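You operate a simulated robot arm through the tools that you are given. There is no shell and no other tool. Be economical: measure what you need, move in short steps, check, and stop when the job is done.

You run a simulated two-armed robot. Do the job below in one go: nothing can be reset, and whatever is moved stays where it is left.

Task
Move the finished cable to the done tray and latch the slide in.
Fine: wind the handle up and free the latch first; the handle stays up. Where these are worked on the way, their far stop is far enough and under half their travel is too little: grey slide.

Only the result counts: the job must be done as asked and must still hold three seconds after the hand-in. Knocking over, shifting, dropping, spilling or breaking anything else fails it.

Robot
Two 7-joint arms with two-finger grippers on one trunk that stands fixed in place. Base frame: the origin is at the foot of the trunk, x ahead of it, y to its left, z up. Units: mm, degrees, N and s.
The left shoulder is at [95, 216, 1189], the right one opposite. With the tool pointing down near the work surface each hand reaches from about 100 to 840 mm from the base axis, measured 20 degrees to its own side. Payload 3.43 kg a hand.
The tool frame of a hand sits at the grasp point between the pads (the TCP): z along the fingers, y along the line on which they close. The tips reach 20 mm beyond it. Largest opening 124 mm; the body of the gripper starts 93 mm behind the TCP.
Orientation is told as [roll, pitch, yaw] about the base's x, y, z axes, in that order, counted from this pose: with the fingers straight down and closing along the base's y, the tool's x points along the base's -x, its y along +y and its z along -z.

Tools
- The arms move only by the tool step_arm. It takes "left_increments", "right_increments" or both (then of equal length, played together; a hand with none holds still); each is a list of rows, each a list of 7 numbers: the finger opening in mm, from 0 to 124, then the shift along the tool's x, y, z in units of 500 mm (1.0 is 500 mm), then the turn, a rotation vector about the tool's x, y, z in units of 120 degrees (1.0 is 120 degrees). In form: [[grip, dx, dy, dz, wx, wy, wz], ...]. A call has 1 to 20 rows; each row is the pose to reach, as a shift and turn from the pose commanded when the call began, along the tool's axes at that moment. A call with a number of a shift or a turn outside -1 to 1 is refused whole. A row lasts 0.2 s, in which the tool goes at most 50 mm and 8.6 degrees; a call with a longer step from one row to the next is refused whole, and so is a gripper value outside its range. Where a pose cannot be reached the arm comes as near as it can. A force on the tool above 50 N (or 10 N above the force at the start of the call, whichever is more), or a blocked arm, ends the call early, and 0.2 s more pass. The fingers move at their own pace (about 72 mm/s each) and stop on an object; they squeeze with about 39 N. The grip force told is the motor's: it shows also when the fingers shut on nothing. Time passes only in rows, and 0.2 s behind the last, so rows that repeat a pose let the fingers close. It gives the time, the measured TCP pose, the force on the tool (base axes), the opening and the grip force at its end, in the units of the frame above (readings bear some noise), with the torque about the TCP (base axes, N m) and any sound that the robot's microphone picked up.
- Cameras (640 x 400 px; columns grow to the right, rows downward): "scene" is now at [229.7, 26.6, 1346.5]; the picture's right is [0.31, -0.95, 0.00], its down [-0.62, -0.20, -0.76] and it looks along [0.73, 0.23, -0.65] (base axes); focal length 277 px, centre (320, 200). "left" rides on the left gripper at [82, -14, -140] in its tool frame; the picture's right is [0.17, 0.99, 0.00], its down [-0.83, 0.14, -0.54] and it looks along [-0.53, 0.09, 0.84] (tool axes); focal length 243 px, centre (320, 200). "right" rides on the right gripper at [82, 14, -140] in its tool frame; the picture's right is [-0.17, 0.99, 0.00], its down [-0.83, -0.14, -0.54] and it looks along [-0.53, -0.09, 0.84] (tool axes); focal length 243 px, centre (320, 200). There is no depth. A picture from a camera that has moved, and an enlarged one, comes with that camera's place and axes in the base frame and with its lens.
- capture(camera): a new picture of that camera. The clock stands still meanwhile.
- raise_lower(by): slides the trunk up (or, below 0, down) by that many mm; the arms and the scene camera ride with it, the base frame stays. It gives what a move gives, with no picture.
- pan_tilt(pan, tilt): turns the head with the scene camera to pan (to the left, within 80 degrees either way) and tilt (down, from -29 to 69), counted from straight ahead of the robot. It gives what a move gives.
- inspect(camera, box): a new picture of the part [left, top, right, bottom] of that camera's present view, enlarged. The clock stands still meanwhile.
- sign_off(): hands the job in; it is judged then, once.

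Work in short steps. Places have to be worked out from the pictures, the camera data and where the tool is seen: move nearer, look again, correct. Check each grasp and each placing, and mend what went wrong. You have 120 turns and 78 pictures in all, those below and enlarged ones among them. Open the grippers and draw the arms clear of the work before you hand the job in, unless the task says otherwise; then end with one line.

The tools are called after "Call:" by a JSON object that holds its "op" and its "data". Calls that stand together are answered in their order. step_arm: Moves the arms, as the interface text tells. Its arguments: {"type":"object","properties":{"left_increments":{"type":"array"},"right_increments":{"type":"array"}},"required":[]} The other tools are called the same way: raise_lower (by) slides the trunk up or down; pan_tilt (pan, tilt) turns the head that bears the scene camera; capture (camera) takes a picture; inspect (camera, box) takes an enlarged picture of a part of a camera's view; sign_off () hands the job in.

At the start:

```text
clock: 0.0
left_position: [450.3, 404.1, 1139.6]
left_ee_rot: [0.0, 0.0, 0.0]
left_force: [0.4, -0.3, -0.2]
left_moment: [-0.02, -0.01, 0.01]
left_finger_gap: 124.2
left_finger_force: 0.0
right_position: [511.4, -44.4, 1056.2]
right_ee_rot: [0.0, 0.0, -0.1]
right_force: [0.1, 0.2, 0.4]
right_moment: [0.0, 0.01, 0.01]
right_finger_gap: 124.0
right_finger_force: 0.1
trunk travel left (down, up): [-342.0, 249.0]
head pan, tilt: [17.8, 40.4]
```

scene: 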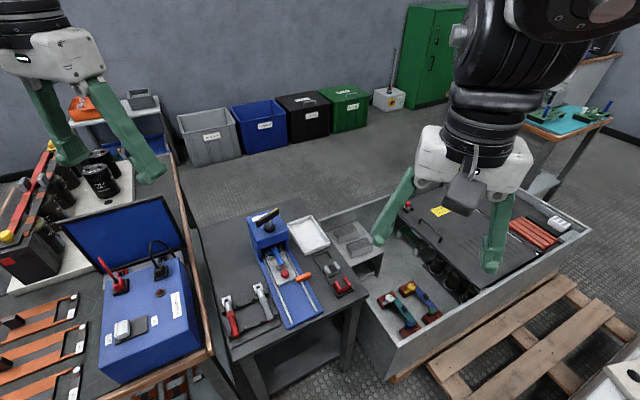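
right: 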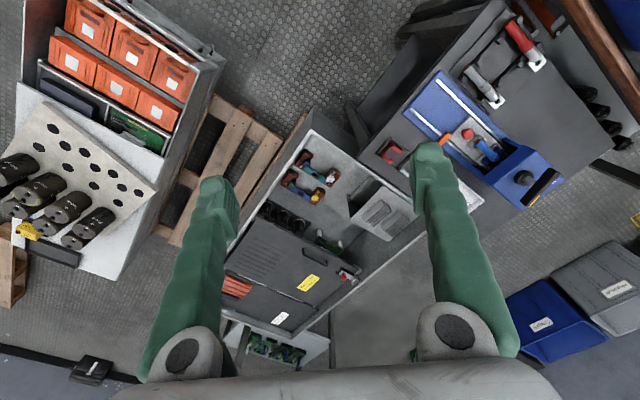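
left: 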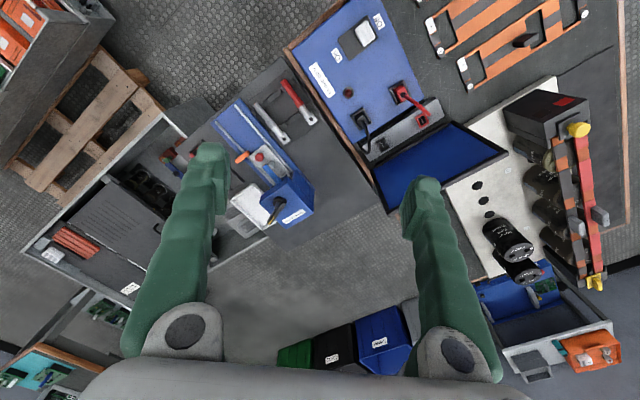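

The blue fixture on the small dark table looks like the work, with a white tray beside it. I enlarge it from the scene and left cameras.

Call:
{"op": "inspect", "data": {"camera": "scene", "box": [200, 190, 380, 350]}}

Call:
{"op": "inspect", "data": {"camera": "left", "box": [190, 70, 350, 240]}}

Call:
{"op": "inspect", "data": {"camera": "right", "box": [360, 50, 580, 220]}}

```text
2.50 times, centred on (290, 270) of scene
camera zoom: at [229.7, 26.6, 1346.5], right [0.31, -0.95, 0.0], down [-0.62, -0.2, -0.76], along [0.73, 0.23, -0.65], focal length 692 px, centre (395, 25)
```

zoom: 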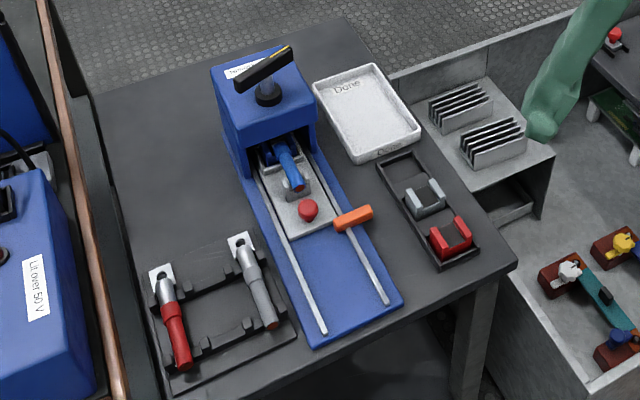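

```text
2.35 times, centred on (270, 155) of left
camera zoom: at [368.1, 390.3, 1277.5], right [-0.17, 0.99, 0.0], down [0.83, 0.14, 0.54], along [0.53, 0.09, -0.84], focal length 571 px, centre (438, 306)
```

zoom: 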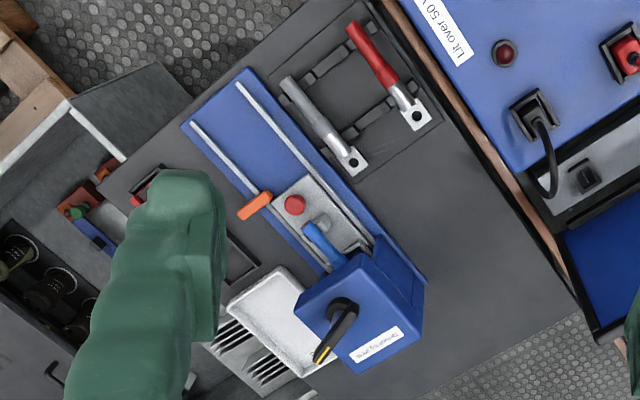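

```text
2.35 times, centred on (470, 135) of right
camera zoom: at [428.1, -29.4, 1197.3], right [0.17, 0.99, 0.0], down [0.83, -0.14, 0.54], along [0.53, -0.09, -0.84], focal length 571 px, centre (-33, 353)
```

zoom: 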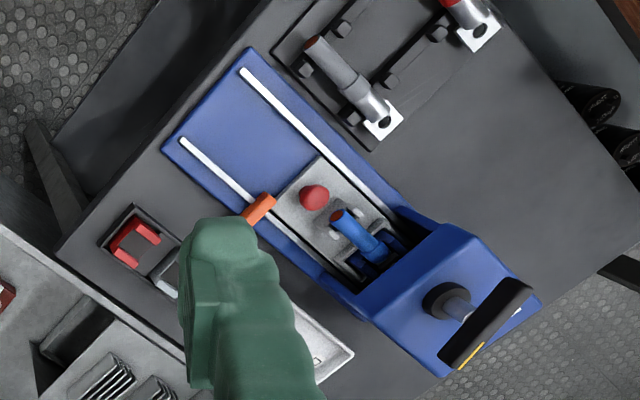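

The fixture axis runs at about 42° yaw, with the red knob near (650,268,656) and the handle near (718,342,765). I bring the left hand over it for a closer look.

Call:
{"op": "step_arm", "data": {"left_increments": [[124, -0.028, -0.042, 0.076, 0, 0, 0], [124, -0.056, -0.084, 0.152, 0, 0, 0], [124, -0.084, -0.126, 0.228, 0, 0, 0], [124, -0.112, -0.168, 0.304, 0, 0, 0], [124, -0.14, -0.208, 0.38, 0, 0, 0]]}}

Call:
{"op": "capture", "data": {"camera": "left"}}

```text
clock: 1.2
left_position: [522.4, 300.2, 947.4]
left_ee_rot: [0.0, 0.1, 0.0]
left_force: [0.4, 0.9, 0.6]
left_moment: [0.0, -0.01, 0.0]
left_finger_gap: 124.1
left_finger_force: 0.2
right_position: [512.9, -43.8, 1056.0]
right_ee_rot: [0.0, 0.1, 0.0]
right_force: [-0.1, 0.0, 0.0]
right_moment: [-0.01, 0.05, 0.0]
right_finger_gap: 124.1
right_finger_force: 0.1
trunk travel left (down, up): [-342.0, 249.0]
head pan, tilt: [17.8, 40.4]
```

```text
71 pictures are left
camera left: at [440.0, 286.0, 1086.4], right [-0.17, 0.99, 0.0], down [0.83, 0.14, 0.54], along [0.53, 0.09, -0.84], focal length 243 px, centre (320, 200)
```

left: 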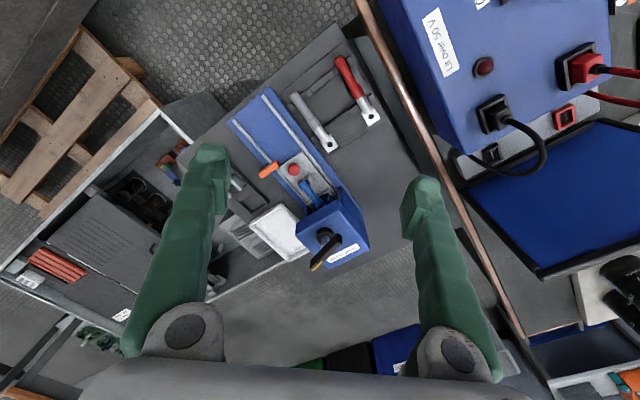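

Good central view; I enlarge it.

Call:
{"op": "inspect", "data": {"camera": "left", "box": [225, 80, 385, 280]}}

Call:
{"op": "inspect", "data": {"camera": "scene", "box": [245, 200, 335, 290]}}

```text
2.00 times, centred on (305, 180) of left
camera zoom: at [440.0, 286.0, 1086.4], right [-0.17, 0.99, 0.0], down [0.83, 0.14, 0.54], along [0.53, 0.09, -0.84], focal length 485 px, centre (350, 240)
```

zoom: 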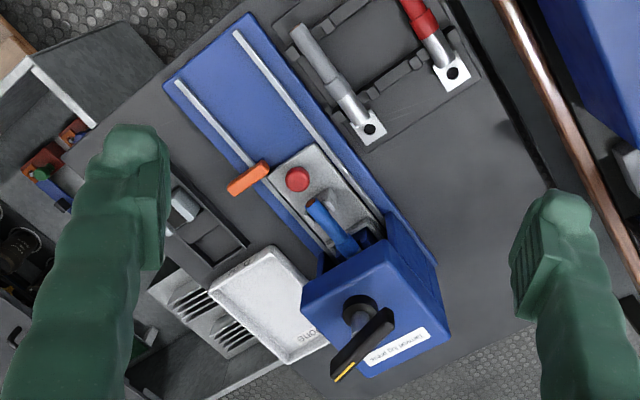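

```text
4.44 times, centred on (290, 245) of scene
camera zoom: at [231.4, 27.1, 1346.2], right [0.31, -0.95, 0.0], down [-0.62, -0.2, -0.76], along [0.72, 0.23, -0.65], focal length 1230 px, centre (453, 0)
```

zoom: 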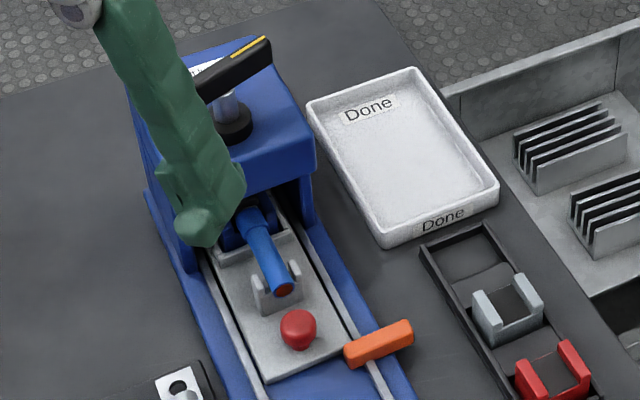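

Next I approach the press handle from above, keeping well clear, to see its shape.

Call:
{"op": "step_arm", "data": {"left_increments": [[124, -0.09, 0.03, 0.02, 0, 0, 0], [124, -0.18, 0.06, 0.04, 0, 0, 0], [124, -0.26, 0.1, 0.08, 0, 0, 0]]}}

Call:
{"op": "capture", "data": {"camera": "left"}}

Call:
{"op": "inspect", "data": {"camera": "right", "box": [400, 60, 580, 230]}}

```text
clock: 2.0
left_position: [650.9, 350.8, 907.5]
left_ee_rot: [0.1, 0.2, 0.1]
left_force: [0.3, -0.3, 0.0]
left_moment: [-0.03, 0.01, 0.0]
left_finger_gap: 124.1
left_finger_force: 0.0
right_position: [512.3, -43.9, 1055.1]
right_ee_rot: [0.0, 0.0, 0.1]
right_force: [0.5, 0.8, -0.7]
right_moment: [0.02, 0.06, -0.03]
right_finger_gap: 124.2
right_finger_force: 0.0
trunk travel left (down, up): [-342.0, 249.0]
head pan, tilt: [17.8, 40.4]
```

```text
68 pictures are left
camera left: at [569.1, 337.6, 1046.4], right [-0.17, 0.99, 0.0], down [0.83, 0.14, 0.54], along [0.53, 0.09, -0.84], focal length 243 px, centre (320, 200)
```

left: 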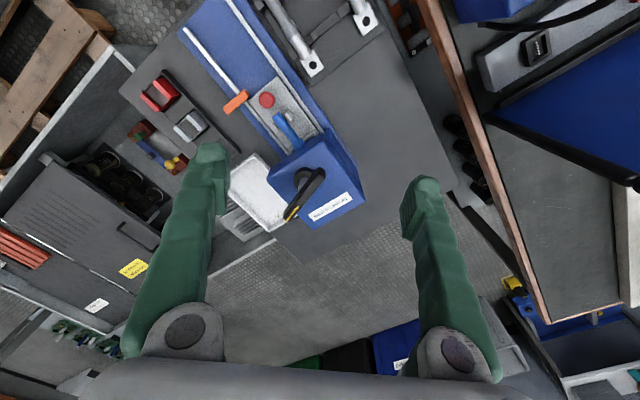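

```text
2.35 times, centred on (490, 145) of right
camera zoom: at [429.5, -28.6, 1196.8], right [0.17, 0.99, 0.0], down [0.83, -0.14, 0.54], along [0.53, -0.09, -0.84], focal length 571 px, centre (-80, 329)
```

zoom: 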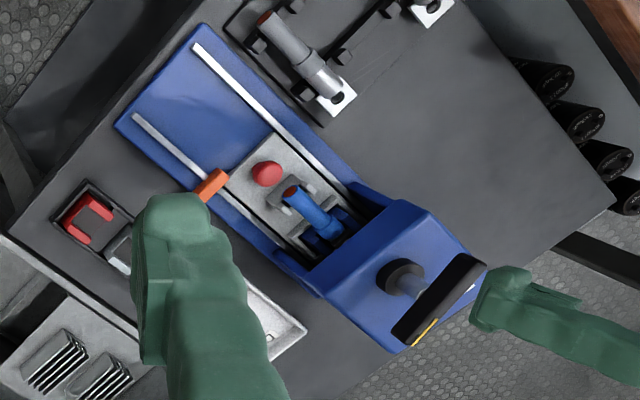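

Zoom in on the press top and the slide from this new spot.

Call:
{"op": "inspect", "data": {"camera": "left", "box": [220, 70, 380, 240]}}

```text
2.35 times, centred on (300, 155) of left
camera zoom: at [569.1, 337.6, 1046.4], right [-0.17, 0.99, 0.0], down [0.83, 0.14, 0.54], along [0.53, 0.09, -0.84], focal length 571 px, centre (367, 306)
```

zoom: 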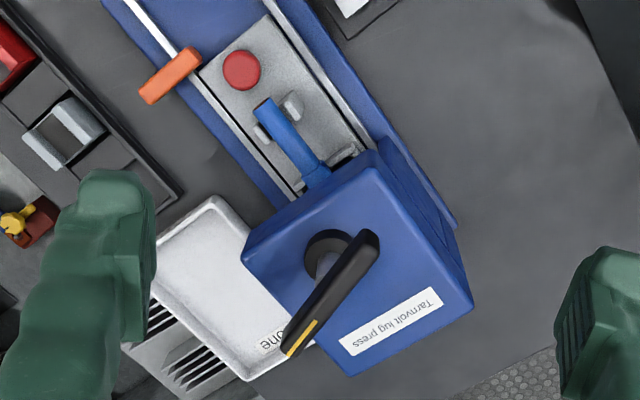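

The handle is a T-bar on a vertical shaft: shaft ≈ (724,343), bar height ≈ 798, bar axis at about −24°. I align over it at z≈860.

Call:
{"op": "step_arm", "data": {"left_increments": [[80, -0.05, -0.005, 0.03, 0, 0, 0.067], [80, -0.1, -0.01, 0.06, 0, 0, 0.134], [80, -0.146, -0.016, 0.095, 0, 0, 0.2], [80, -0.146, -0.016, 0.095, 0, 0, 0.2]]}}

Call:
{"op": "capture", "data": {"camera": "left"}}

Call:
{"op": "capture", "data": {"camera": "scene"}}

```text
clock: 3.0
left_position: [686.2, 366.8, 860.4]
left_ee_rot: [0.1, -0.1, -24.0]
left_force: [0.0, 0.3, 0.1]
left_moment: [0.01, -0.02, 0.03]
left_finger_gap: 80.1
left_finger_force: 0.0
left hand out of reach, approached as far as the arm can: row 2, 3, 4
right_position: [511.2, -43.4, 1057.1]
right_ee_rot: [-0.1, 0.0, -0.1]
right_force: [0.2, -0.4, 1.1]
right_moment: [-0.01, 0.06, -0.02]
right_finger_gap: 124.2
right_finger_force: 0.1
trunk travel left (down, up): [-342.0, 249.0]
head pan, tilt: [17.8, 40.4]
```

```text
65 pictures are left
camera left: at [606.0, 387.3, 999.6], right [0.25, 0.97, 0.0], down [0.82, -0.21, 0.54], along [0.52, -0.13, -0.84], focal length 243 px, centre (320, 200)
```

left: 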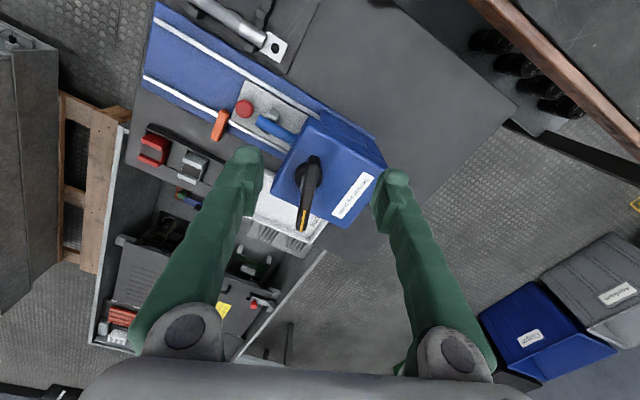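

```text
64 pictures are left
camera scene: at [230.2, 27.2, 1346.4], right [0.31, -0.95, 0.0], down [-0.62, -0.2, -0.76], along [0.73, 0.23, -0.65], focal length 277 px, centre (320, 200)
```

scene: 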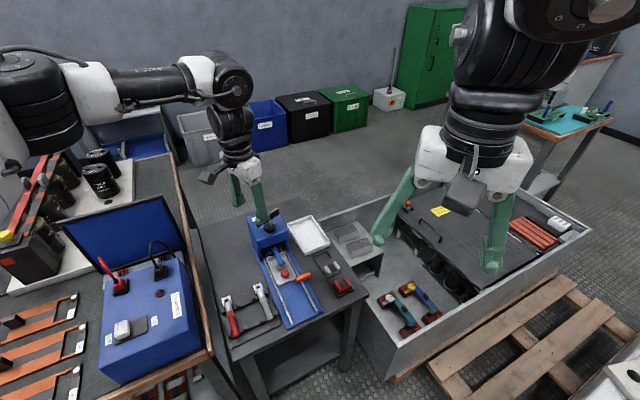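

The arm ran short of reach at this trunk height. I lift and draw the hand back, then lower the trunk so the shoulder sits nearer the wrist's level.

Call:
{"op": "step_arm", "data": {"left_increments": [[80, 0.03, 0, -0.09, 0, 0, 0], [80, 0.06, 0, -0.18, 0, 0, 0], [80, 0.1, 0, -0.27, 0, 0, 0], [80, 0.1, 0, -0.36, 0, 0, 0]], "right_increments": [[124, 0.05, -0.05, -0.05, 0, 0, 0], [124, 0.1, -0.1, -0.1, 0, 0, 0], [124, 0.15, -0.15, -0.15, 0, 0, 0], [124, 0.2, -0.2, -0.2, 0, 0, 0]]}}

Call:
{"op": "raise_lower", "data": {"by": -140}}

```text
clock: 4.0
left_position: [638.2, 384.1, 1044.1]
left_ee_rot: [0.1, 0.0, -24.1]
left_force: [-0.1, -0.1, 0.0]
left_moment: [0.05, -0.01, -0.02]
left_finger_gap: 79.8
left_finger_force: 0.0
right_position: [409.1, -144.1, 1149.2]
right_ee_rot: [0.3, -0.1, 0.0]
right_force: [-0.4, 0.1, -0.7]
right_moment: [0.06, -0.04, -0.03]
right_finger_gap: 123.9
right_finger_force: 0.1
right hand out of reach, approached as far as the arm can: row 4
trunk travel left (down, up): [-342.0, 249.0]
head pan, tilt: [17.8, 40.4]
```

```text
clock: 5.7
left_position: [640.3, 385.6, 902.9]
left_ee_rot: [0.0, -0.1, -24.0]
left_force: [-1.0, -0.8, -0.1]
left_moment: [-0.02, 0.01, -0.01]
left_finger_gap: 80.0
left_finger_force: 0.1
right_position: [431.5, -141.3, 974.0]
right_ee_rot: [0.2, 6.0, 0.0]
right_force: [0.0, -1.2, 1.0]
right_moment: [-0.02, 0.0, -0.02]
right_finger_gap: 123.8
right_finger_force: 0.0
trunk travel left (down, up): [-202.0, 389.0]
head pan, tilt: [17.8, 40.4]
```

Now approach the handle again.

Call:
{"op": "step_arm", "data": {"left_increments": [[80, -0.063, -0.003, 0.03, 0, 0, 0], [80, -0.126, -0.007, 0.06, 0, 0, 0], [80, -0.188, -0.01, 0.086, 0, 0, 0], [80, -0.188, -0.01, 0.086, 0, 0, 0]]}}

Call:
{"op": "capture", "data": {"camera": "left"}}

```text
clock: 6.7
left_position: [692.8, 358.9, 855.1]
left_ee_rot: [-0.2, -0.2, -24.0]
left_force: [0.6, 0.2, -0.6]
left_moment: [0.0, -0.01, 0.01]
left_finger_gap: 80.1
left_finger_force: 0.1
left hand out of reach, approached as far as the arm can: row 2, 3, 4
right_position: [433.9, -141.0, 972.6]
right_ee_rot: [0.3, 6.1, 0.0]
right_force: [0.1, 0.4, -0.7]
right_moment: [0.01, 0.0, 0.01]
right_finger_gap: 124.2
right_finger_force: 0.0
trunk travel left (down, up): [-202.0, 389.0]
head pan, tilt: [17.8, 40.4]
```

```text
63 pictures are left
camera left: at [612.3, 381.1, 994.3], right [0.25, 0.97, 0.0], down [0.81, -0.21, 0.54], along [0.53, -0.14, -0.84], focal length 243 px, centre (320, 200)
```

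left: 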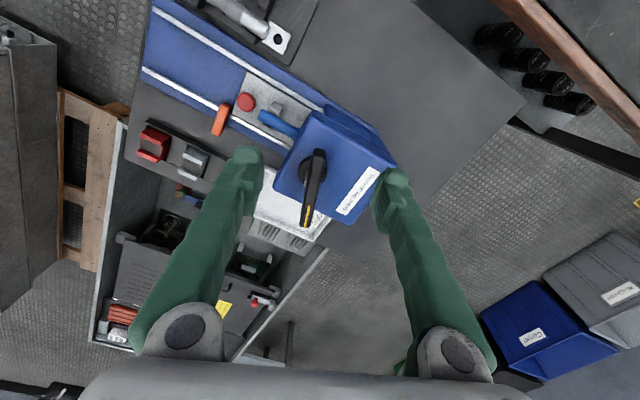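

Reach seems limited at about 615 mm from the shoulder in this wrist pose; I test whether a different yaw frees more reach.

Call:
{"op": "step_arm", "data": {"left_increments": [[80, -0.02, 0, 0, 0, 0, -0.067], [80, -0.04, 0, 0, 0, 0, -0.134], [80, -0.07, 0, 0, 0, 0, -0.2], [80, -0.1, 0, 0, 0, 0, -0.267], [80, -0.1, 0, 0, 0, 0, -0.334], [80, -0.1, 0, 0, 0, 0, -0.334]]}}

```text
clock: 8.1
left_position: [697.8, 357.1, 842.9]
left_ee_rot: [-0.3, -0.2, 16.2]
left_force: [0.9, 0.1, 0.3]
left_moment: [0.0, -0.02, 0.0]
left_finger_gap: 80.3
left_finger_force: 0.1
left hand out of reach, approached as far as the arm can: row 1, 2, 3, 4, 5, 6
right_position: [432.7, -141.9, 973.2]
right_ee_rot: [0.1, 6.1, 0.0]
right_force: [0.4, -0.4, -0.1]
right_moment: [0.02, -0.01, -0.02]
right_finger_gap: 123.8
right_finger_force: 0.0
trunk travel left (down, up): [-202.0, 389.0]
head pan, tilt: [17.8, 40.4]
```

Residuals point sideways, not radially, so this looks like a joint limit in the arm's posture. I look at the arm.

Call:
{"op": "pan_tilt", "data": {"pan": 40, "tilt": 25}}

Call:
{"op": "capture", "data": {"camera": "scene"}}

```text
clock: 8.9
left_position: [697.2, 358.3, 842.3]
left_ee_rot: [-0.3, -0.2, 16.0]
left_force: [-0.5, 0.7, 0.1]
left_moment: [0.01, -0.01, -0.02]
left_finger_gap: 80.2
left_finger_force: 0.1
right_position: [432.3, -141.7, 972.5]
right_ee_rot: [0.2, 6.2, 0.0]
right_force: [0.5, 1.0, -0.3]
right_moment: [0.0, 0.0, -0.03]
right_finger_gap: 124.1
right_finger_force: 0.0
trunk travel left (down, up): [-202.0, 389.0]
head pan, tilt: [40.0, 25.0]
```

```text
62 pictures are left
camera scene: at [261.8, 59.8, 1223.6], right [0.64, -0.77, 0.0], down [-0.32, -0.27, -0.91], along [0.69, 0.58, -0.42], focal length 277 px, centre (320, 200)
```

scene: 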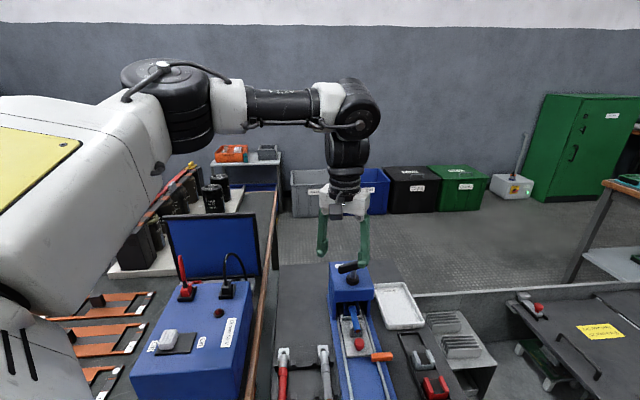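

The elbow is bent and the forearm level, so the wrist bend is likely limiting. Raising the trunk should slope the forearm and help; I raise by 250 and then bring the hand down.

Call:
{"op": "raise_lower", "data": {"by": 250}}

Call:
{"op": "step_arm", "data": {"left_increments": [[80, 0, 0, 0.09, 0, 0, 0.067], [80, 0, 0, 0.18, 0, 0, 0.134], [80, 0, 0, 0.27, 0, 0, 0.2], [80, 0, 0, 0.36, 0, 0, 0.267], [80, 0, 0, 0.45, 0, 0, 0.334], [80, 0, 0, 0.45, 0, 0, 0.334]]}}

```text
clock: 11.5
left_position: [679.1, 359.1, 1218.6]
left_ee_rot: [-3.9, -12.3, 16.5]
left_force: [-0.4, 0.1, -0.2]
left_moment: [0.01, 0.0, -0.02]
left_finger_gap: 80.3
left_finger_force: 0.1
right_position: [398.7, -140.7, 1282.1]
right_ee_rot: [0.1, -5.8, -0.1]
right_force: [-0.4, 0.1, -0.1]
right_moment: [-0.02, 0.06, -0.02]
right_finger_gap: 124.0
right_finger_force: 0.0
trunk travel left (down, up): [-452.0, 139.0]
head pan, tilt: [40.0, 25.0]
```

```text
clock: 12.9
left_position: [728.6, 358.2, 1001.2]
left_ee_rot: [5.3, -11.9, -24.6]
left_force: [-0.1, 0.1, -0.2]
left_moment: [0.04, -0.02, -0.02]
left_finger_gap: 79.8
left_finger_force: 0.0
right_position: [398.6, -140.3, 1282.4]
right_ee_rot: [0.2, -5.8, 0.0]
right_force: [0.9, 0.0, -0.5]
right_moment: [0.03, -0.01, -0.04]
right_finger_gap: 124.0
right_finger_force: 0.0
trunk travel left (down, up): [-452.0, 139.0]
head pan, tilt: [40.0, 25.0]
```

Trunk motion tilted the hand a bit; it has reached x 729. I level the tool and check.

Call:
{"op": "step_arm", "data": {"left_increments": [[80, 0, 0, 0, 0.022, 0.05, 0], [80, 0, 0, 0, 0.044, 0.099, -0.003], [80, 0, 0, 0, 0.044, 0.099, -0.003]]}}

```text
clock: 13.7
left_position: [673.7, 380.6, 996.5]
left_ee_rot: [-0.2, -0.3, -23.6]
left_force: [-0.5, 0.2, 0.5]
left_moment: [0.0, -0.01, 0.02]
left_finger_gap: 79.7
left_finger_force: 0.0
left hand out of reach, approached as far as the arm can: row 1, 2, 3
right_position: [399.8, -140.6, 1282.0]
right_ee_rot: [0.2, -5.9, -0.1]
right_force: [0.3, 0.1, 0.1]
right_moment: [-0.02, 0.01, 0.03]
right_finger_gap: 124.3
right_finger_force: 0.1
trunk travel left (down, up): [-452.0, 139.0]
head pan, tilt: [40.0, 25.0]
```

Now lower toward z 860 over the handle.

Call:
{"op": "step_arm", "data": {"left_increments": [[80, 0, -0.01, 0.08, 0, 0, 0], [80, 0, -0.02, 0.16, 0, 0, 0], [80, 0, -0.031, 0.24, 0, 0, 0], [80, 0, -0.031, 0.282, 0, 0, 0], [80, 0, -0.031, 0.282, 0, 0, 0]]}}

```text
clock: 14.9
left_position: [656.9, 369.3, 858.0]
left_ee_rot: [-0.2, -0.2, -23.6]
left_force: [0.3, -0.2, 0.1]
left_moment: [-0.01, 0.03, -0.02]
left_finger_gap: 80.0
left_finger_force: 0.2
left hand out of reach, approached as far as the arm can: row 3, 4, 5
right_position: [399.2, -140.7, 1282.7]
right_ee_rot: [0.2, -5.9, 0.0]
right_force: [-0.9, 0.3, 0.1]
right_moment: [0.0, 0.0, -0.04]
right_finger_gap: 123.9
right_finger_force: 0.1
trunk travel left (down, up): [-452.0, 139.0]
head pan, tilt: [40.0, 25.0]
```

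The data fit a sphere: the wrist rides 236 mm above the TCP and reaches 617 mm from the shoulder, so the handle is about 25 mm too far with a vertical tool. A 12° forward tilt along the bar and the shoulder near z 1040 will do it. First I retract and raise the hand.

Call:
{"op": "step_arm", "data": {"left_increments": [[80, 0.04, 0, -0.09, 0, 0, 0], [80, 0.08, 0, -0.18, 0, 0, 0], [80, 0.12, 0, -0.27, 0, 0, 0], [80, 0.16, 0, -0.36, 0, 0, 0], [80, 0.2, 0, -0.45, 0, 0, 0], [80, 0.24, 0, -0.5, 0, 0, 0], [80, 0.24, 0, -0.5, 0, 0, 0]]}}

Call:
{"op": "raise_lower", "data": {"by": -260}}

```text
clock: 16.5
left_position: [548.6, 418.9, 1106.7]
left_ee_rot: [-0.2, 0.1, -23.6]
left_force: [0.3, 0.7, 0.3]
left_moment: [-0.02, 0.04, -0.01]
left_finger_gap: 79.9
left_finger_force: 0.1
right_position: [400.0, -141.3, 1283.5]
right_ee_rot: [0.2, -5.7, -0.1]
right_force: [0.3, 0.1, 0.7]
right_moment: [-0.01, -0.01, 0.0]
right_finger_gap: 124.0
right_finger_force: 0.2
trunk travel left (down, up): [-452.0, 139.0]
head pan, tilt: [40.0, 25.0]
```

```text
clock: 19.2
left_position: [548.0, 417.1, 848.1]
left_ee_rot: [-0.3, 0.1, -23.6]
left_force: [-0.4, -0.3, -0.6]
left_moment: [0.01, 0.01, 0.03]
left_finger_gap: 80.0
left_finger_force: 0.1
right_position: [439.6, -141.8, 956.6]
right_ee_rot: [0.3, 6.7, -0.1]
right_force: [0.3, 0.0, -0.6]
right_moment: [0.0, -0.03, 0.0]
right_finger_gap: 124.1
right_finger_force: 0.0
trunk travel left (down, up): [-192.0, 399.0]
head pan, tilt: [40.0, 25.0]
```

Now tilt 12° with the tips forward and move over the handle at z≈855.

Call:
{"op": "step_arm", "data": {"left_increments": [[80, -0.08, 0.001, -0.01, 0, -0.05, 0], [80, -0.16, 0.002, -0.014, 0, -0.1, 0], [80, -0.24, 0.003, -0.014, 0, -0.1, 0], [80, -0.32, 0.004, -0.014, 0, -0.1, 0], [80, -0.382, 0.005, -0.014, 0, -0.1, 0], [80, -0.382, 0.005, -0.014, 0, -0.1, 0]]}}

Call:
{"op": "capture", "data": {"camera": "left"}}

Call:
{"op": "capture", "data": {"camera": "scene"}}

```text
clock: 20.6
left_position: [724.0, 342.9, 854.3]
left_ee_rot: [-0.2, -12.2, -23.6]
left_force: [0.1, 0.0, 0.2]
left_moment: [-0.01, -0.01, 0.02]
left_finger_gap: 80.0
left_finger_force: 0.0
right_position: [437.6, -141.0, 958.5]
right_ee_rot: [0.2, 6.7, 0.0]
right_force: [0.4, 0.8, -1.5]
right_moment: [0.02, -0.04, 0.0]
right_finger_gap: 124.1
right_finger_force: 0.1
trunk travel left (down, up): [-192.0, 399.0]
head pan, tilt: [40.0, 25.0]
```

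```text
61 pictures are left
camera left: at [618.3, 374.7, 974.2], right [0.25, 0.97, -0.04], down [0.7, -0.15, 0.7], along [0.67, -0.2, -0.71], focal length 243 px, centre (320, 200)
```

left: 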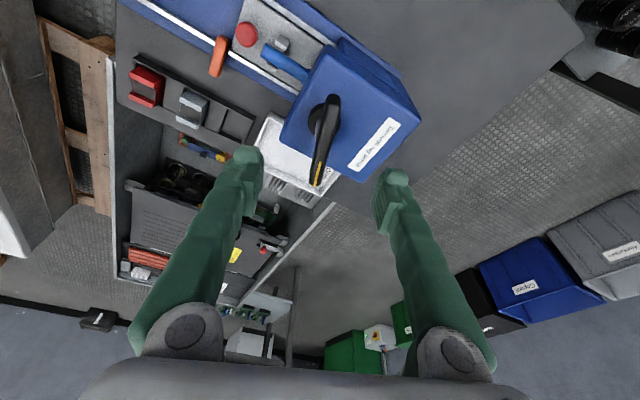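

```text
60 pictures are left
camera scene: at [264.8, 59.7, 1212.3], right [0.64, -0.77, 0.0], down [-0.32, -0.27, -0.91], along [0.69, 0.58, -0.42], focal length 277 px, centre (320, 200)
```

scene: 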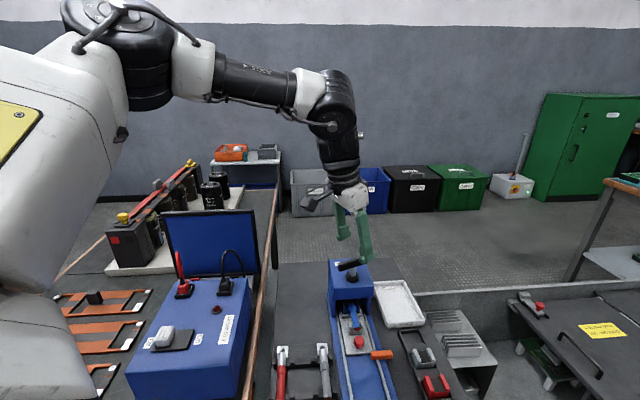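

The bar's centre is (726,345), angle −24°, z about 788. I descend over it, then close.

Call:
{"op": "step_arm", "data": {"left_increments": [[80, 0.009, 0, 0.04, 0, 0, 0], [80, 0.017, 0, 0.08, 0, 0, 0], [80, 0.0258, 0, 0.1213, 0, 0, 0], [80, 0.0258, 0, 0.1213, 0, 0, 0]]}}

Call:
{"op": "capture", "data": {"camera": "left"}}

Call:
{"op": "inspect", "data": {"camera": "scene", "box": [290, 180, 450, 400]}}

```text
clock: 21.6
left_position: [723.5, 343.3, 793.8]
left_ee_rot: [-0.3, -12.0, -23.7]
left_force: [-0.5, 0.5, -0.2]
left_moment: [0.03, -0.03, 0.0]
left_finger_gap: 80.0
left_finger_force: 0.0
right_position: [437.0, -142.2, 957.3]
right_ee_rot: [0.1, 6.6, -0.1]
right_force: [0.9, -0.8, -0.7]
right_moment: [0.01, 0.02, 0.03]
right_finger_gap: 124.0
right_finger_force: 0.0
trunk travel left (down, up): [-192.0, 399.0]
head pan, tilt: [40.0, 25.0]
```

```text
59 pictures are left
camera left: at [617.7, 374.7, 911.5], right [0.25, 0.97, -0.04], down [0.7, -0.15, 0.7], along [0.67, -0.2, -0.71], focal length 243 px, centre (320, 200)
```

left: 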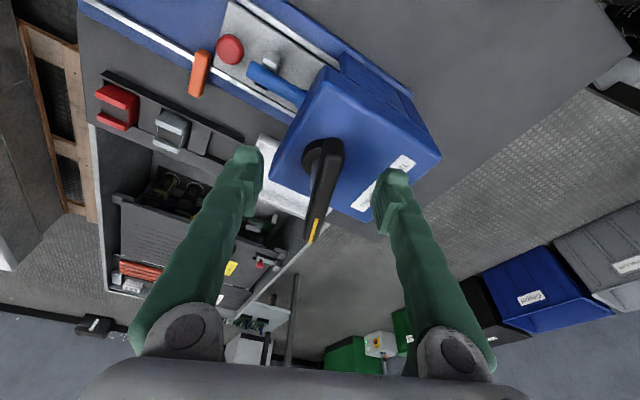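

```text
1.82 times, centred on (370, 290) of scene
camera zoom: at [265.2, 59.6, 1212.2], right [0.64, -0.77, 0.0], down [-0.32, -0.27, -0.91], along [0.69, 0.58, -0.42], focal length 503 px, centre (229, 36)
```

zoom: 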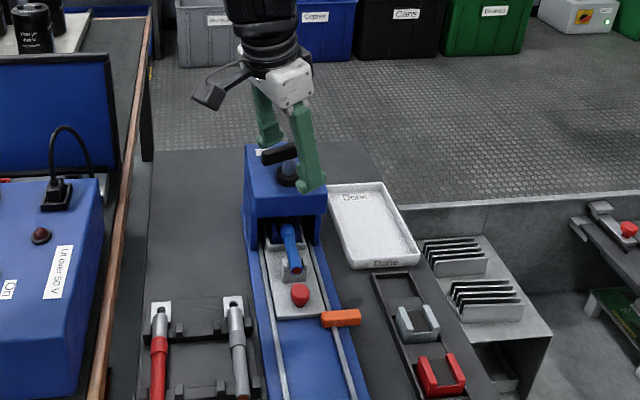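

The fingers straddle the bar with the TCP at its centre. Close.

Call:
{"op": "step_arm", "data": {"left_increments": [[40, 0, 0, 0, 0, 0, 0], [5, 0, 0, 0, 0, 0, 0], [5, 0, 0, 0, 0, 0, 0], [5, 0, 0, 0, 0, 0, 0], [5, 0, 0, 0, 0, 0, 0]]}}

Call:
{"op": "capture", "data": {"camera": "left"}}

```text
clock: 22.8
left_position: [723.6, 343.3, 792.5]
left_ee_rot: [-0.2, -12.1, -23.6]
left_force: [2.4, 3.8, -0.1]
left_moment: [0.04, 0.03, 0.0]
left_finger_gap: 14.8
left_finger_force: 45.1
right_position: [438.6, -141.6, 956.5]
right_ee_rot: [0.2, 6.6, -0.2]
right_force: [-0.5, -0.2, 0.0]
right_moment: [0.01, 0.0, 0.02]
right_finger_gap: 123.9
right_finger_force: 0.1
trunk travel left (down, up): [-192.0, 399.0]
head pan, tilt: [40.0, 25.0]
```

```text
57 pictures are left
camera left: at [618.2, 375.4, 911.1], right [0.25, 0.97, -0.04], down [0.7, -0.15, 0.7], along [0.67, -0.2, -0.71], focal length 243 px, centre (320, 200)
```

left: 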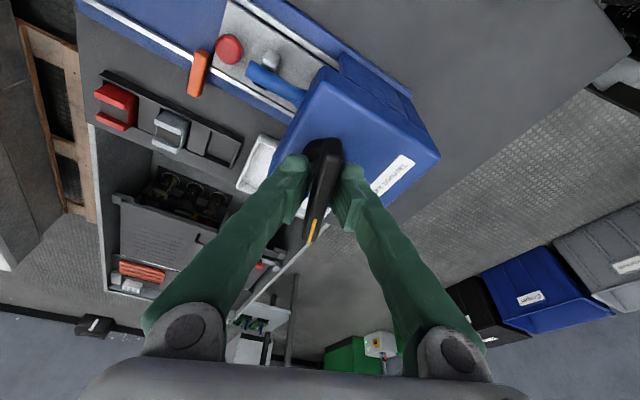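

Gripped. I turn counter-clockwise (seen from above) 30° about the vertical and watch torque.

Call:
{"op": "step_arm", "data": {"left_increments": [[5, 0, 0, 0, -0.013, 0, -0.061], [5, 0, 0, 0, -0.026, 0, -0.122], [5, 0, 0, 0, -0.039, 0, -0.183], [5, 0, 0, 0, -0.052, 0, -0.2445], [5, 0, 0, 0, -0.052, 0, -0.2445]]}}

Call:
{"op": "capture", "data": {"camera": "left"}}

```text
clock: 24.0
left_position: [723.2, 343.6, 793.0]
left_ee_rot: [-0.2, -11.8, 6.5]
left_force: [-1.4, -1.3, -6.1]
left_moment: [0.01, -0.04, 0.0]
left_finger_gap: 14.9
left_finger_force: 44.6
right_position: [439.7, -142.4, 956.0]
right_ee_rot: [0.2, 6.7, -0.2]
right_force: [-0.4, -0.8, -0.2]
right_moment: [-0.05, 0.01, 0.02]
right_finger_gap: 123.7
right_finger_force: 0.1
trunk travel left (down, up): [-192.0, 399.0]
head pan, tilt: [40.0, 25.0]
```

```text
56 pictures are left
camera left: at [616.9, 317.7, 911.5], right [-0.27, 0.96, -0.04], down [0.68, 0.22, 0.7], along [0.68, 0.16, -0.72], focal length 243 px, centre (320, 200)
```

left: 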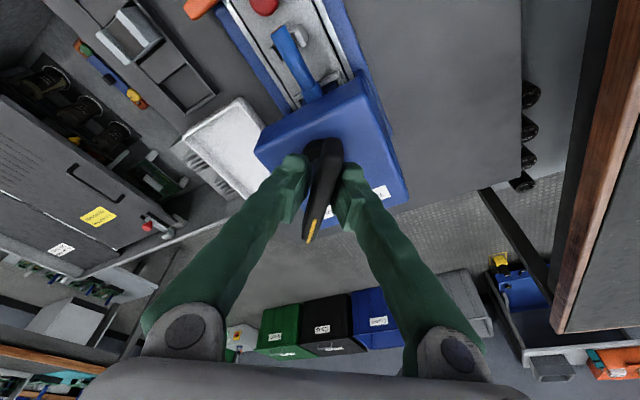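

It turns freely with a slight downward pull of −6 N. I continue another 30° to see the trend.

Call:
{"op": "step_arm", "data": {"left_increments": [[5, 0, 0, 0, -0.013, 0, -0.061], [5, 0, 0, 0, -0.026, 0, -0.122], [5, 0, 0, 0, -0.039, 0, -0.183], [5, 0, 0, 0, -0.052, 0, -0.2445], [5, 0, 0, 0, -0.052, 0, -0.2445]]}}

Call:
{"op": "inspect", "data": {"camera": "scene", "box": [330, 220, 410, 320]}}

```text
clock: 25.2
left_position: [725.9, 342.9, 793.5]
left_ee_rot: [0.0, -11.2, 36.1]
left_force: [-29.8, -20.4, -10.4]
left_moment: [-0.26, 0.35, -0.05]
left_finger_gap: 14.8
left_finger_force: 45.1
left hand out of reach, approached as far as the arm can: row 4, 5
right_position: [437.2, -141.9, 957.3]
right_ee_rot: [0.3, 6.6, -0.1]
right_force: [1.1, 0.5, 0.6]
right_moment: [0.03, 0.0, 0.04]
right_finger_gap: 124.1
right_finger_force: 0.0
trunk travel left (down, up): [-192.0, 399.0]
head pan, tilt: [40.0, 25.0]
```

```text
4.00 times, centred on (370, 270) of scene
camera zoom: at [263.9, 58.5, 1212.5], right [0.64, -0.77, 0.0], down [-0.32, -0.27, -0.91], along [0.69, 0.58, -0.42], focal length 1107 px, centre (120, -80)
```

zoom: 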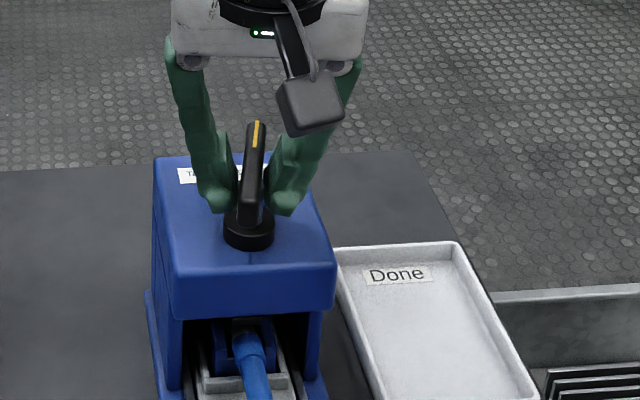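

The bar is at about +36° and the arm is at the reach boundary, so the force is arm tension. I release, lift clear, and check whether the handle rose or sank.

Call:
{"op": "step_arm", "data": {"left_increments": [[40, 0, 0, 0, 0, 0, 0], [70, 0, 0, 0, 0, 0, 0], [70, 0.02, 0, -0.06, 0, 0, 0], [70, 0.04, 0, -0.14, 0, 0, 0], [70, 0.06, 0, -0.2, 0, 0, 0]]}}

Call:
{"op": "inspect", "data": {"camera": "scene", "box": [330, 220, 410, 320]}}

Call:
{"op": "capture", "data": {"camera": "left"}}

```text
clock: 26.4
left_position: [709.3, 356.3, 886.8]
left_ee_rot: [-0.5, -11.4, 35.7]
left_force: [-0.9, -0.2, -0.5]
left_moment: [0.02, -0.01, -0.02]
left_finger_gap: 70.0
left_finger_force: 0.0
left hand out of reach, approached as far as the arm can: row 3, 4, 5
right_position: [438.5, -141.2, 957.6]
right_ee_rot: [0.2, 6.7, -0.1]
right_force: [-0.5, -0.4, 0.5]
right_moment: [0.04, -0.05, 0.01]
right_finger_gap: 123.9
right_finger_force: 0.1
trunk travel left (down, up): [-192.0, 399.0]
head pan, tilt: [40.0, 25.0]
```

```text
4.00 times, centred on (370, 270) of scene
camera zoom: at [265.0, 59.6, 1212.3], right [0.64, -0.77, 0.0], down [-0.32, -0.27, -0.91], along [0.69, 0.58, -0.42], focal length 1107 px, centre (120, -80)
```

zoom: 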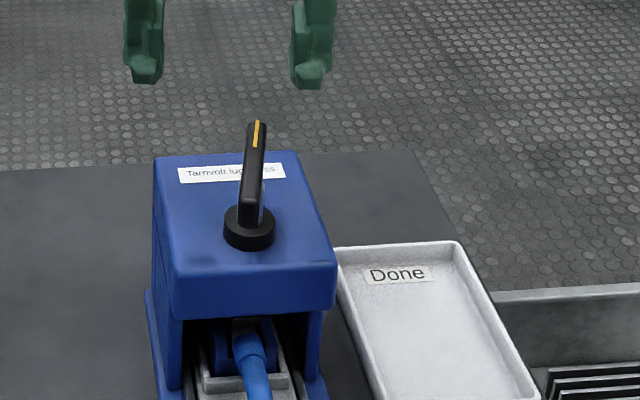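

```text
53 pictures are left
camera left: at [630.2, 283.1, 1006.3], right [-0.71, 0.71, -0.04], down [0.49, 0.53, 0.69], along [0.51, 0.47, -0.72], focal length 243 px, centre (320, 200)
```

left: 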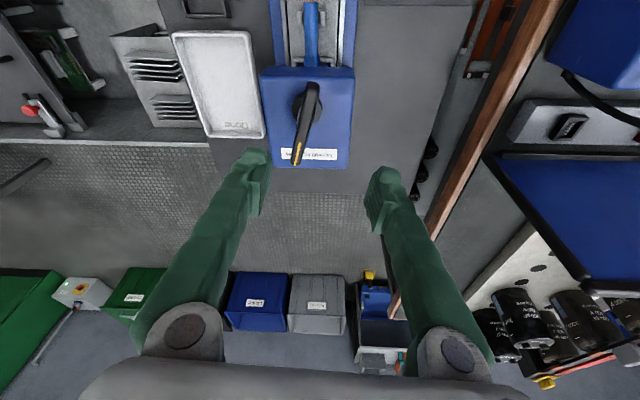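

Height change is inconclusive. I bring the right hand round as a second camera looking into the press mouth along its axis, staying well above the fixture.

Call:
{"op": "step_arm", "data": {"right_increments": [[124, -0.024, 0.078, 0.047, 0, 0.02, -0.044], [124, -0.048, 0.156, 0.094, 0, 0, -0.088], [124, -0.073, 0.234, 0.14, 0, -0.02, -0.131], [124, -0.097, 0.312, 0.187, 0, -0.03, -0.175], [124, -0.121, 0.39, 0.234, 0, -0.04, -0.219], [124, -0.145, 0.468, 0.28, 0, -0.05, -0.2625], [124, -0.17, 0.546, 0.327, 0, -0.05, -0.306], [124, -0.194, 0.624, 0.374, 0, -0.056, -0.35], [124, -0.194, 0.624, 0.374, 0, -0.056, -0.35]]}}

```text
clock: 28.2
left_position: [710.7, 355.6, 886.5]
left_ee_rot: [-0.5, -11.7, 35.7]
left_force: [0.0, 0.8, -0.1]
left_moment: [0.01, 0.01, -0.03]
left_finger_gap: 70.2
left_finger_force: 0.0
right_position: [490.5, 124.4, 829.5]
right_ee_rot: [14.4, -9.6, 21.8]
right_force: [0.8, 0.1, 0.3]
right_moment: [0.03, -0.02, 0.02]
right_finger_gap: 123.9
right_finger_force: 0.1
right hand out of reach, approached as far as the arm can: row 1, 2, 3, 4, 5, 6, 7, 8
trunk travel left (down, up): [-192.0, 399.0]
head pan, tilt: [40.0, 25.0]
stopped in row 8 (right hand): the arm was blocked; the commanded pose is now the measured one
```

The right arm was blocked at (490,124,830). I check what it touches before moving.

Call:
{"op": "capture", "data": {"camera": "scene"}}

Call:
{"op": "capture", "data": {"camera": "right"}}

```text
52 pictures are left
camera scene: at [264.8, 58.6, 1212.5], right [0.64, -0.77, 0.0], down [-0.32, -0.27, -0.91], along [0.69, 0.58, -0.42], focal length 277 px, centre (320, 200)
```

scene: 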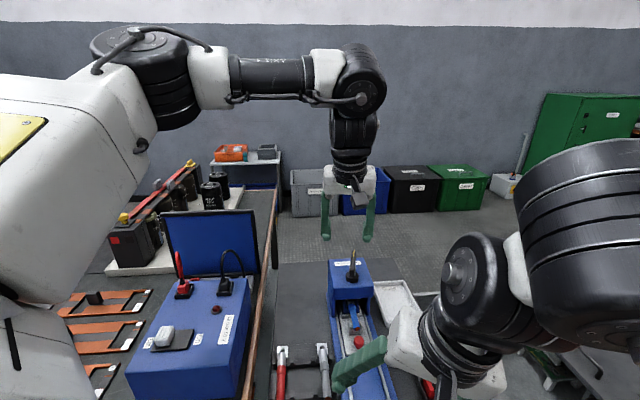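

```text
51 pictures are left
camera right: at [401.4, 66.6, 953.1], right [-0.24, 0.93, 0.27], down [0.79, 0.03, 0.62], along [0.57, 0.36, -0.74], focal length 243 px, centre (320, 200)
```

right: 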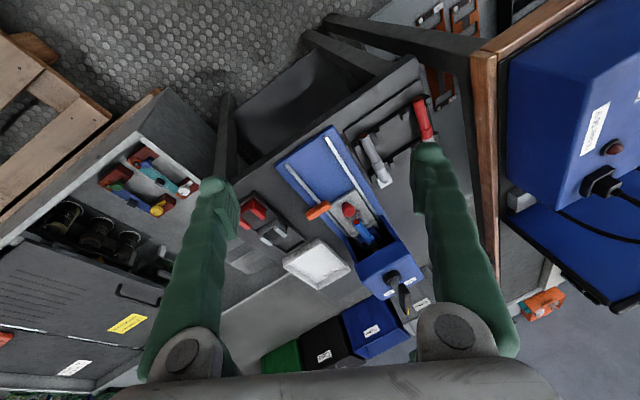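

The right arm is folded across the body at a joint limit, touching nothing on the bench. This view already looks toward the mouth, so I zoom.

Call:
{"op": "inspect", "data": {"camera": "right", "box": [310, 180, 430, 320]}}

```text
2.86 times, centred on (370, 250) of right
camera zoom: at [401.4, 66.6, 953.1], right [-0.24, 0.93, 0.27], down [0.79, 0.03, 0.62], along [0.57, 0.36, -0.74], focal length 693 px, centre (177, 57)
```

zoom: 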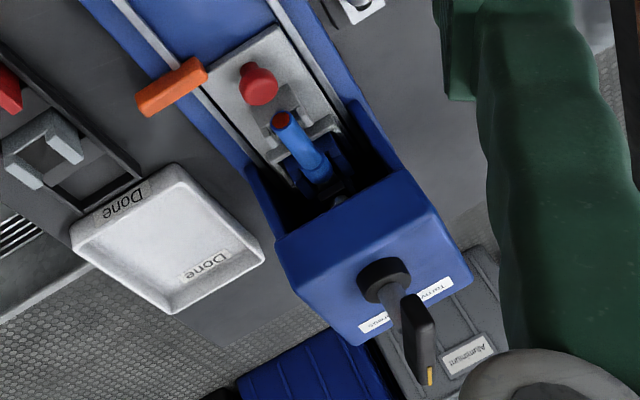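

Bar heights estimate 802 before and 794 now, and the hand was pulled down while turning counter-clockwise: the handle seems to have sunk. I regrip and turn clockwise, watching for an upward push.

Call:
{"op": "step_arm", "data": {"left_increments": [[70, 0, -0.02, 0.0, 0, 0, 0], [70, 0.005, -0.038, 0.06, 0, 0, 0], [70, 0.015, -0.038, 0.12, 0, 0, 0], [70, 0.026, -0.038, 0.184, 0, 0, 0], [70, 0.026, -0.038, 0.184, 0, 0, 0]]}}

Call:
{"op": "capture", "data": {"camera": "left"}}

```text
clock: 29.4
left_position: [726.8, 344.0, 793.8]
left_ee_rot: [-0.4, -11.5, 35.7]
left_force: [0.0, -0.4, 1.2]
left_moment: [0.0, -0.04, 0.01]
left_finger_gap: 70.2
left_finger_force: 0.1
left hand out of reach, approached as far as the arm can: row 1, 2
right_position: [491.0, 124.1, 827.5]
right_ee_rot: [14.2, -9.3, 21.8]
right_force: [0.1, -0.6, 0.5]
right_moment: [0.02, -0.03, 0.0]
right_finger_gap: 124.0
right_finger_force: 0.2
trunk travel left (down, up): [-192.0, 399.0]
head pan, tilt: [40.0, 25.0]
```

```text
49 pictures are left
camera left: at [646.6, 270.6, 913.3], right [-0.71, 0.71, -0.04], down [0.49, 0.53, 0.69], along [0.51, 0.47, -0.72], focal length 243 px, centre (320, 200)
```

left: 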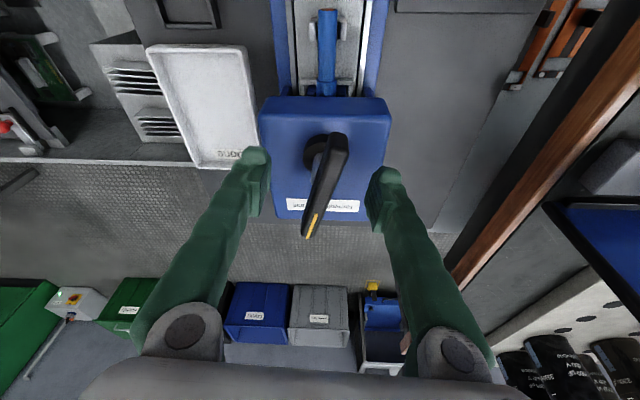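

Aligned; I close and turn clockwise 30°.

Call:
{"op": "step_arm", "data": {"left_increments": [[40, 0, 0, 0, 0, 0, 0], [5, 0, 0, 0, 0, 0, 0], [5, 0, 0, 0, 0, 0, 0], [5, 0, 0, 0, 0, 0, 0], [5, 0, 0, 0, 0, 0, 0]]}}

Call:
{"op": "step_arm", "data": {"left_increments": [[5, 0, 0, 0, 0.013, 0, 0.061], [5, 0, 0, 0, 0.026, 0, 0.122], [5, 0, 0, 0, 0.039, 0, 0.183], [5, 0, 0, 0, 0.052, 0, 0.2445], [5, 0, 0, 0, 0.052, 0, 0.2445]]}}

Call:
{"op": "step_arm", "data": {"left_increments": [[5, 0, 0, 0, 0.013, 0, 0.061], [5, 0, 0, 0, 0.026, 0, 0.122], [5, 0, 0, 0, 0.039, 0, 0.183], [5, 0, 0, 0, 0.052, 0, 0.2445], [5, 0, 0, 0, 0.052, 0, 0.2445]]}}

```text
clock: 30.6
left_position: [726.4, 344.6, 792.4]
left_ee_rot: [-0.4, -11.5, 35.9]
left_force: [-2.6, 1.4, -1.7]
left_moment: [0.07, 0.03, -0.02]
left_finger_gap: 14.5
left_finger_force: 45.2
right_position: [491.2, 123.5, 827.2]
right_ee_rot: [14.1, -9.3, 21.7]
right_force: [0.0, 0.3, 0.5]
right_moment: [0.01, 0.0, 0.0]
right_finger_gap: 123.9
right_finger_force: 0.1
trunk travel left (down, up): [-192.0, 399.0]
head pan, tilt: [40.0, 25.0]
```

```text
clock: 31.8
left_position: [727.0, 343.2, 793.1]
left_ee_rot: [-0.7, -11.8, 5.7]
left_force: [-1.9, -3.2, -4.4]
left_moment: [-0.03, -0.02, -0.04]
left_finger_gap: 14.6
left_finger_force: 45.2
right_position: [492.3, 124.9, 827.5]
right_ee_rot: [14.2, -9.4, 21.8]
right_force: [0.3, -0.2, 0.0]
right_moment: [0.02, -0.03, -0.01]
right_finger_gap: 124.0
right_finger_force: 0.2
trunk travel left (down, up): [-192.0, 399.0]
head pan, tilt: [40.0, 25.0]
```

```text
clock: 33.0
left_position: [726.3, 342.7, 793.0]
left_ee_rot: [-0.8, -12.1, -24.2]
left_force: [-4.6, -13.0, -6.1]
left_moment: [-0.21, -0.07, 0.03]
left_finger_gap: 14.9
left_finger_force: 44.6
right_position: [491.8, 123.5, 827.3]
right_ee_rot: [14.3, -9.2, 21.7]
right_force: [1.2, 0.2, -0.5]
right_moment: [0.01, -0.01, -0.02]
right_finger_gap: 123.8
right_finger_force: 0.1
trunk travel left (down, up): [-192.0, 399.0]
head pan, tilt: [40.0, 25.0]
```

The pull is the same both ways, so it tells nothing. I continue clockwise past the starting angle to see if there was a stop there.

Call:
{"op": "step_arm", "data": {"left_increments": [[5, 0, 0, 0, 0.009, 0, 0.041], [5, 0, 0, 0, 0.018, 0, 0.082], [5, 0, 0, 0, 0.027, 0, 0.123], [5, 0, 0, 0, 0.027, 0, 0.123]]}}

Call:
{"op": "capture", "data": {"camera": "left"}}

```text
clock: 34.0
left_position: [726.9, 341.9, 792.8]
left_ee_rot: [-0.8, -12.3, -39.4]
left_force: [-6.7, -20.5, -6.9]
left_moment: [-0.23, 0.24, 0.55]
left_finger_gap: 15.3
left_finger_force: 44.0
right_position: [490.2, 122.4, 826.9]
right_ee_rot: [14.3, -9.3, 21.8]
right_force: [0.2, 0.2, -0.3]
right_moment: [0.02, 0.0, 0.01]
right_finger_gap: 124.0
right_finger_force: 0.1
trunk travel left (down, up): [-192.0, 399.0]
head pan, tilt: [40.0, 25.0]
```

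```text
48 pictures are left
camera left: at [634.5, 402.9, 911.5], right [0.5, 0.86, -0.05], down [0.63, -0.33, 0.7], along [0.59, -0.38, -0.71], focal length 243 px, centre (320, 200)
```

left: 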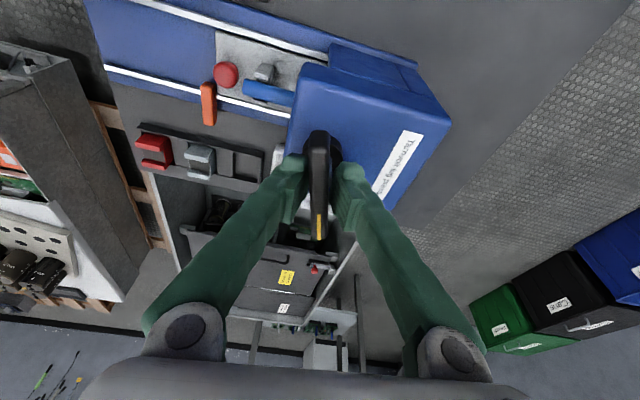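

A firm stop (0.55 N·m) just past the start angle: so the start was wound fully down, and counter-clockwise is up. I increase tilt to 21° for reach, then wind counter-clockwise a long stroke.

Call:
{"op": "step_arm", "data": {"left_increments": [[5, 0, 0, 0, 0, -0.0375, 0], [5, 0, 0, 0, 0, -0.075, 0]]}}

Call:
{"op": "step_arm", "data": {"left_increments": [[5, 0, 0, 0, -0.0224, 0, -0.0584], [5, 0, 0, 0, -0.0448, 0, -0.1168], [5, 0, 0, 0, -0.0672, 0, -0.1752], [5, 0, 0, 0, -0.0896, 0, -0.2336], [5, 0, 0, 0, -0.112, 0, -0.292], [5, 0, 0, 0, -0.1344, 0, -0.3504], [5, 0, 0, 0, -0.1568, 0, -0.4088], [5, 0, 0, 0, -0.1792, 0, -0.4672], [5, 0, 0, 0, -0.2016, 0, -0.5256], [5, 0, 0, 0, -0.224, 0, -0.584], [5, 0, 0, 0, -0.2464, 0, -0.6424], [5, 0, 0, 0, -0.2688, 0, -0.7008]]}}

```text
clock: 34.6
left_position: [725.0, 343.4, 792.1]
left_ee_rot: [-0.9, -21.3, -39.1]
left_force: [-18.8, -10.9, -2.5]
left_moment: [0.17, 0.77, 0.21]
left_finger_gap: 14.8
left_finger_force: 44.9
right_position: [490.7, 124.5, 828.1]
right_ee_rot: [14.4, -9.4, 21.8]
right_force: [-0.7, -0.1, 0.8]
right_moment: [-0.01, 0.01, 0.02]
right_finger_gap: 124.1
right_finger_force: 0.0
trunk travel left (down, up): [-192.0, 399.0]
head pan, tilt: [40.0, 25.0]
```

```text
clock: 36.6
left_position: [725.8, 344.0, 792.9]
left_ee_rot: [0.0, -21.0, 25.8]
left_force: [-9.6, -7.6, 11.9]
left_moment: [-0.12, 0.54, 0.08]
left_finger_gap: 14.7
left_finger_force: 44.8
right_position: [490.5, 123.5, 830.3]
right_ee_rot: [14.5, -9.5, 21.7]
right_force: [0.9, 0.0, 0.8]
right_moment: [-0.04, -0.03, -0.01]
right_finger_gap: 124.1
right_finger_force: 0.1
trunk travel left (down, up): [-192.0, 399.0]
head pan, tilt: [40.0, 25.0]
stopped in row 9 (left hand): the force on the tool passed its limit at 81 N (the readings are from after the stop); the commanded pose is now the measured one
```

The force limit tripped at yaw 26. I look for what resisted.

Call:
{"op": "capture", "data": {"camera": "scene"}}

Call:
{"op": "capture", "data": {"camera": "left"}}

```text
47 pictures are left
camera scene: at [263.3, 59.5, 1212.9], right [0.64, -0.77, 0.0], down [-0.32, -0.27, -0.91], along [0.69, 0.58, -0.42], focal length 277 px, centre (320, 200)
```

scene: 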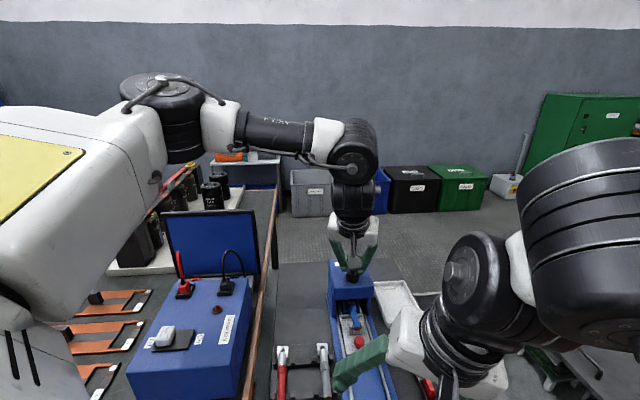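

```text
46 pictures are left
camera left: at [618.6, 276.8, 892.5], right [-0.57, 0.82, -0.06], down [0.46, 0.38, 0.8], along [0.68, 0.43, -0.6], focal length 243 px, centre (320, 200)
```

left: 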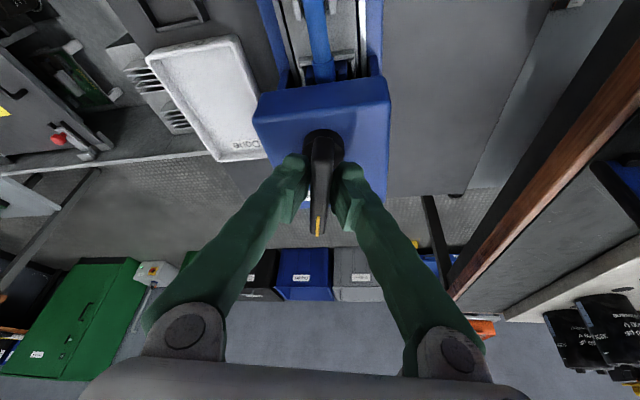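

The bar stands at about 34°, roughly where the first stroke ended, so this may be the upper stop. I nudge a further 8° to read the torque.

Call:
{"op": "step_arm", "data": {"left_increments": [[5, 0, 0, 0, -0.012, 0, -0.031], [5, 0, 0, 0, -0.024, 0, -0.062], [5, 0, 0, 0, -0.024, 0, -0.062]]}}

```text
clock: 37.4
left_position: [746.8, 358.3, 783.6]
left_ee_rot: [0.3, -20.3, 33.6]
left_force: [-21.6, -17.4, -19.1]
left_moment: [0.06, -0.17, 0.02]
left_finger_gap: 6.0
left_finger_force: 39.9
left hand out of reach, approached as far as the arm can: row 1, 2, 3
right_position: [490.5, 124.0, 828.0]
right_ee_rot: [14.4, -9.3, 21.6]
right_force: [0.2, 0.1, -0.4]
right_moment: [-0.01, -0.03, 0.01]
right_finger_gap: 123.9
right_finger_force: 0.0
trunk travel left (down, up): [-192.0, 399.0]
head pan, tilt: [40.0, 25.0]
```

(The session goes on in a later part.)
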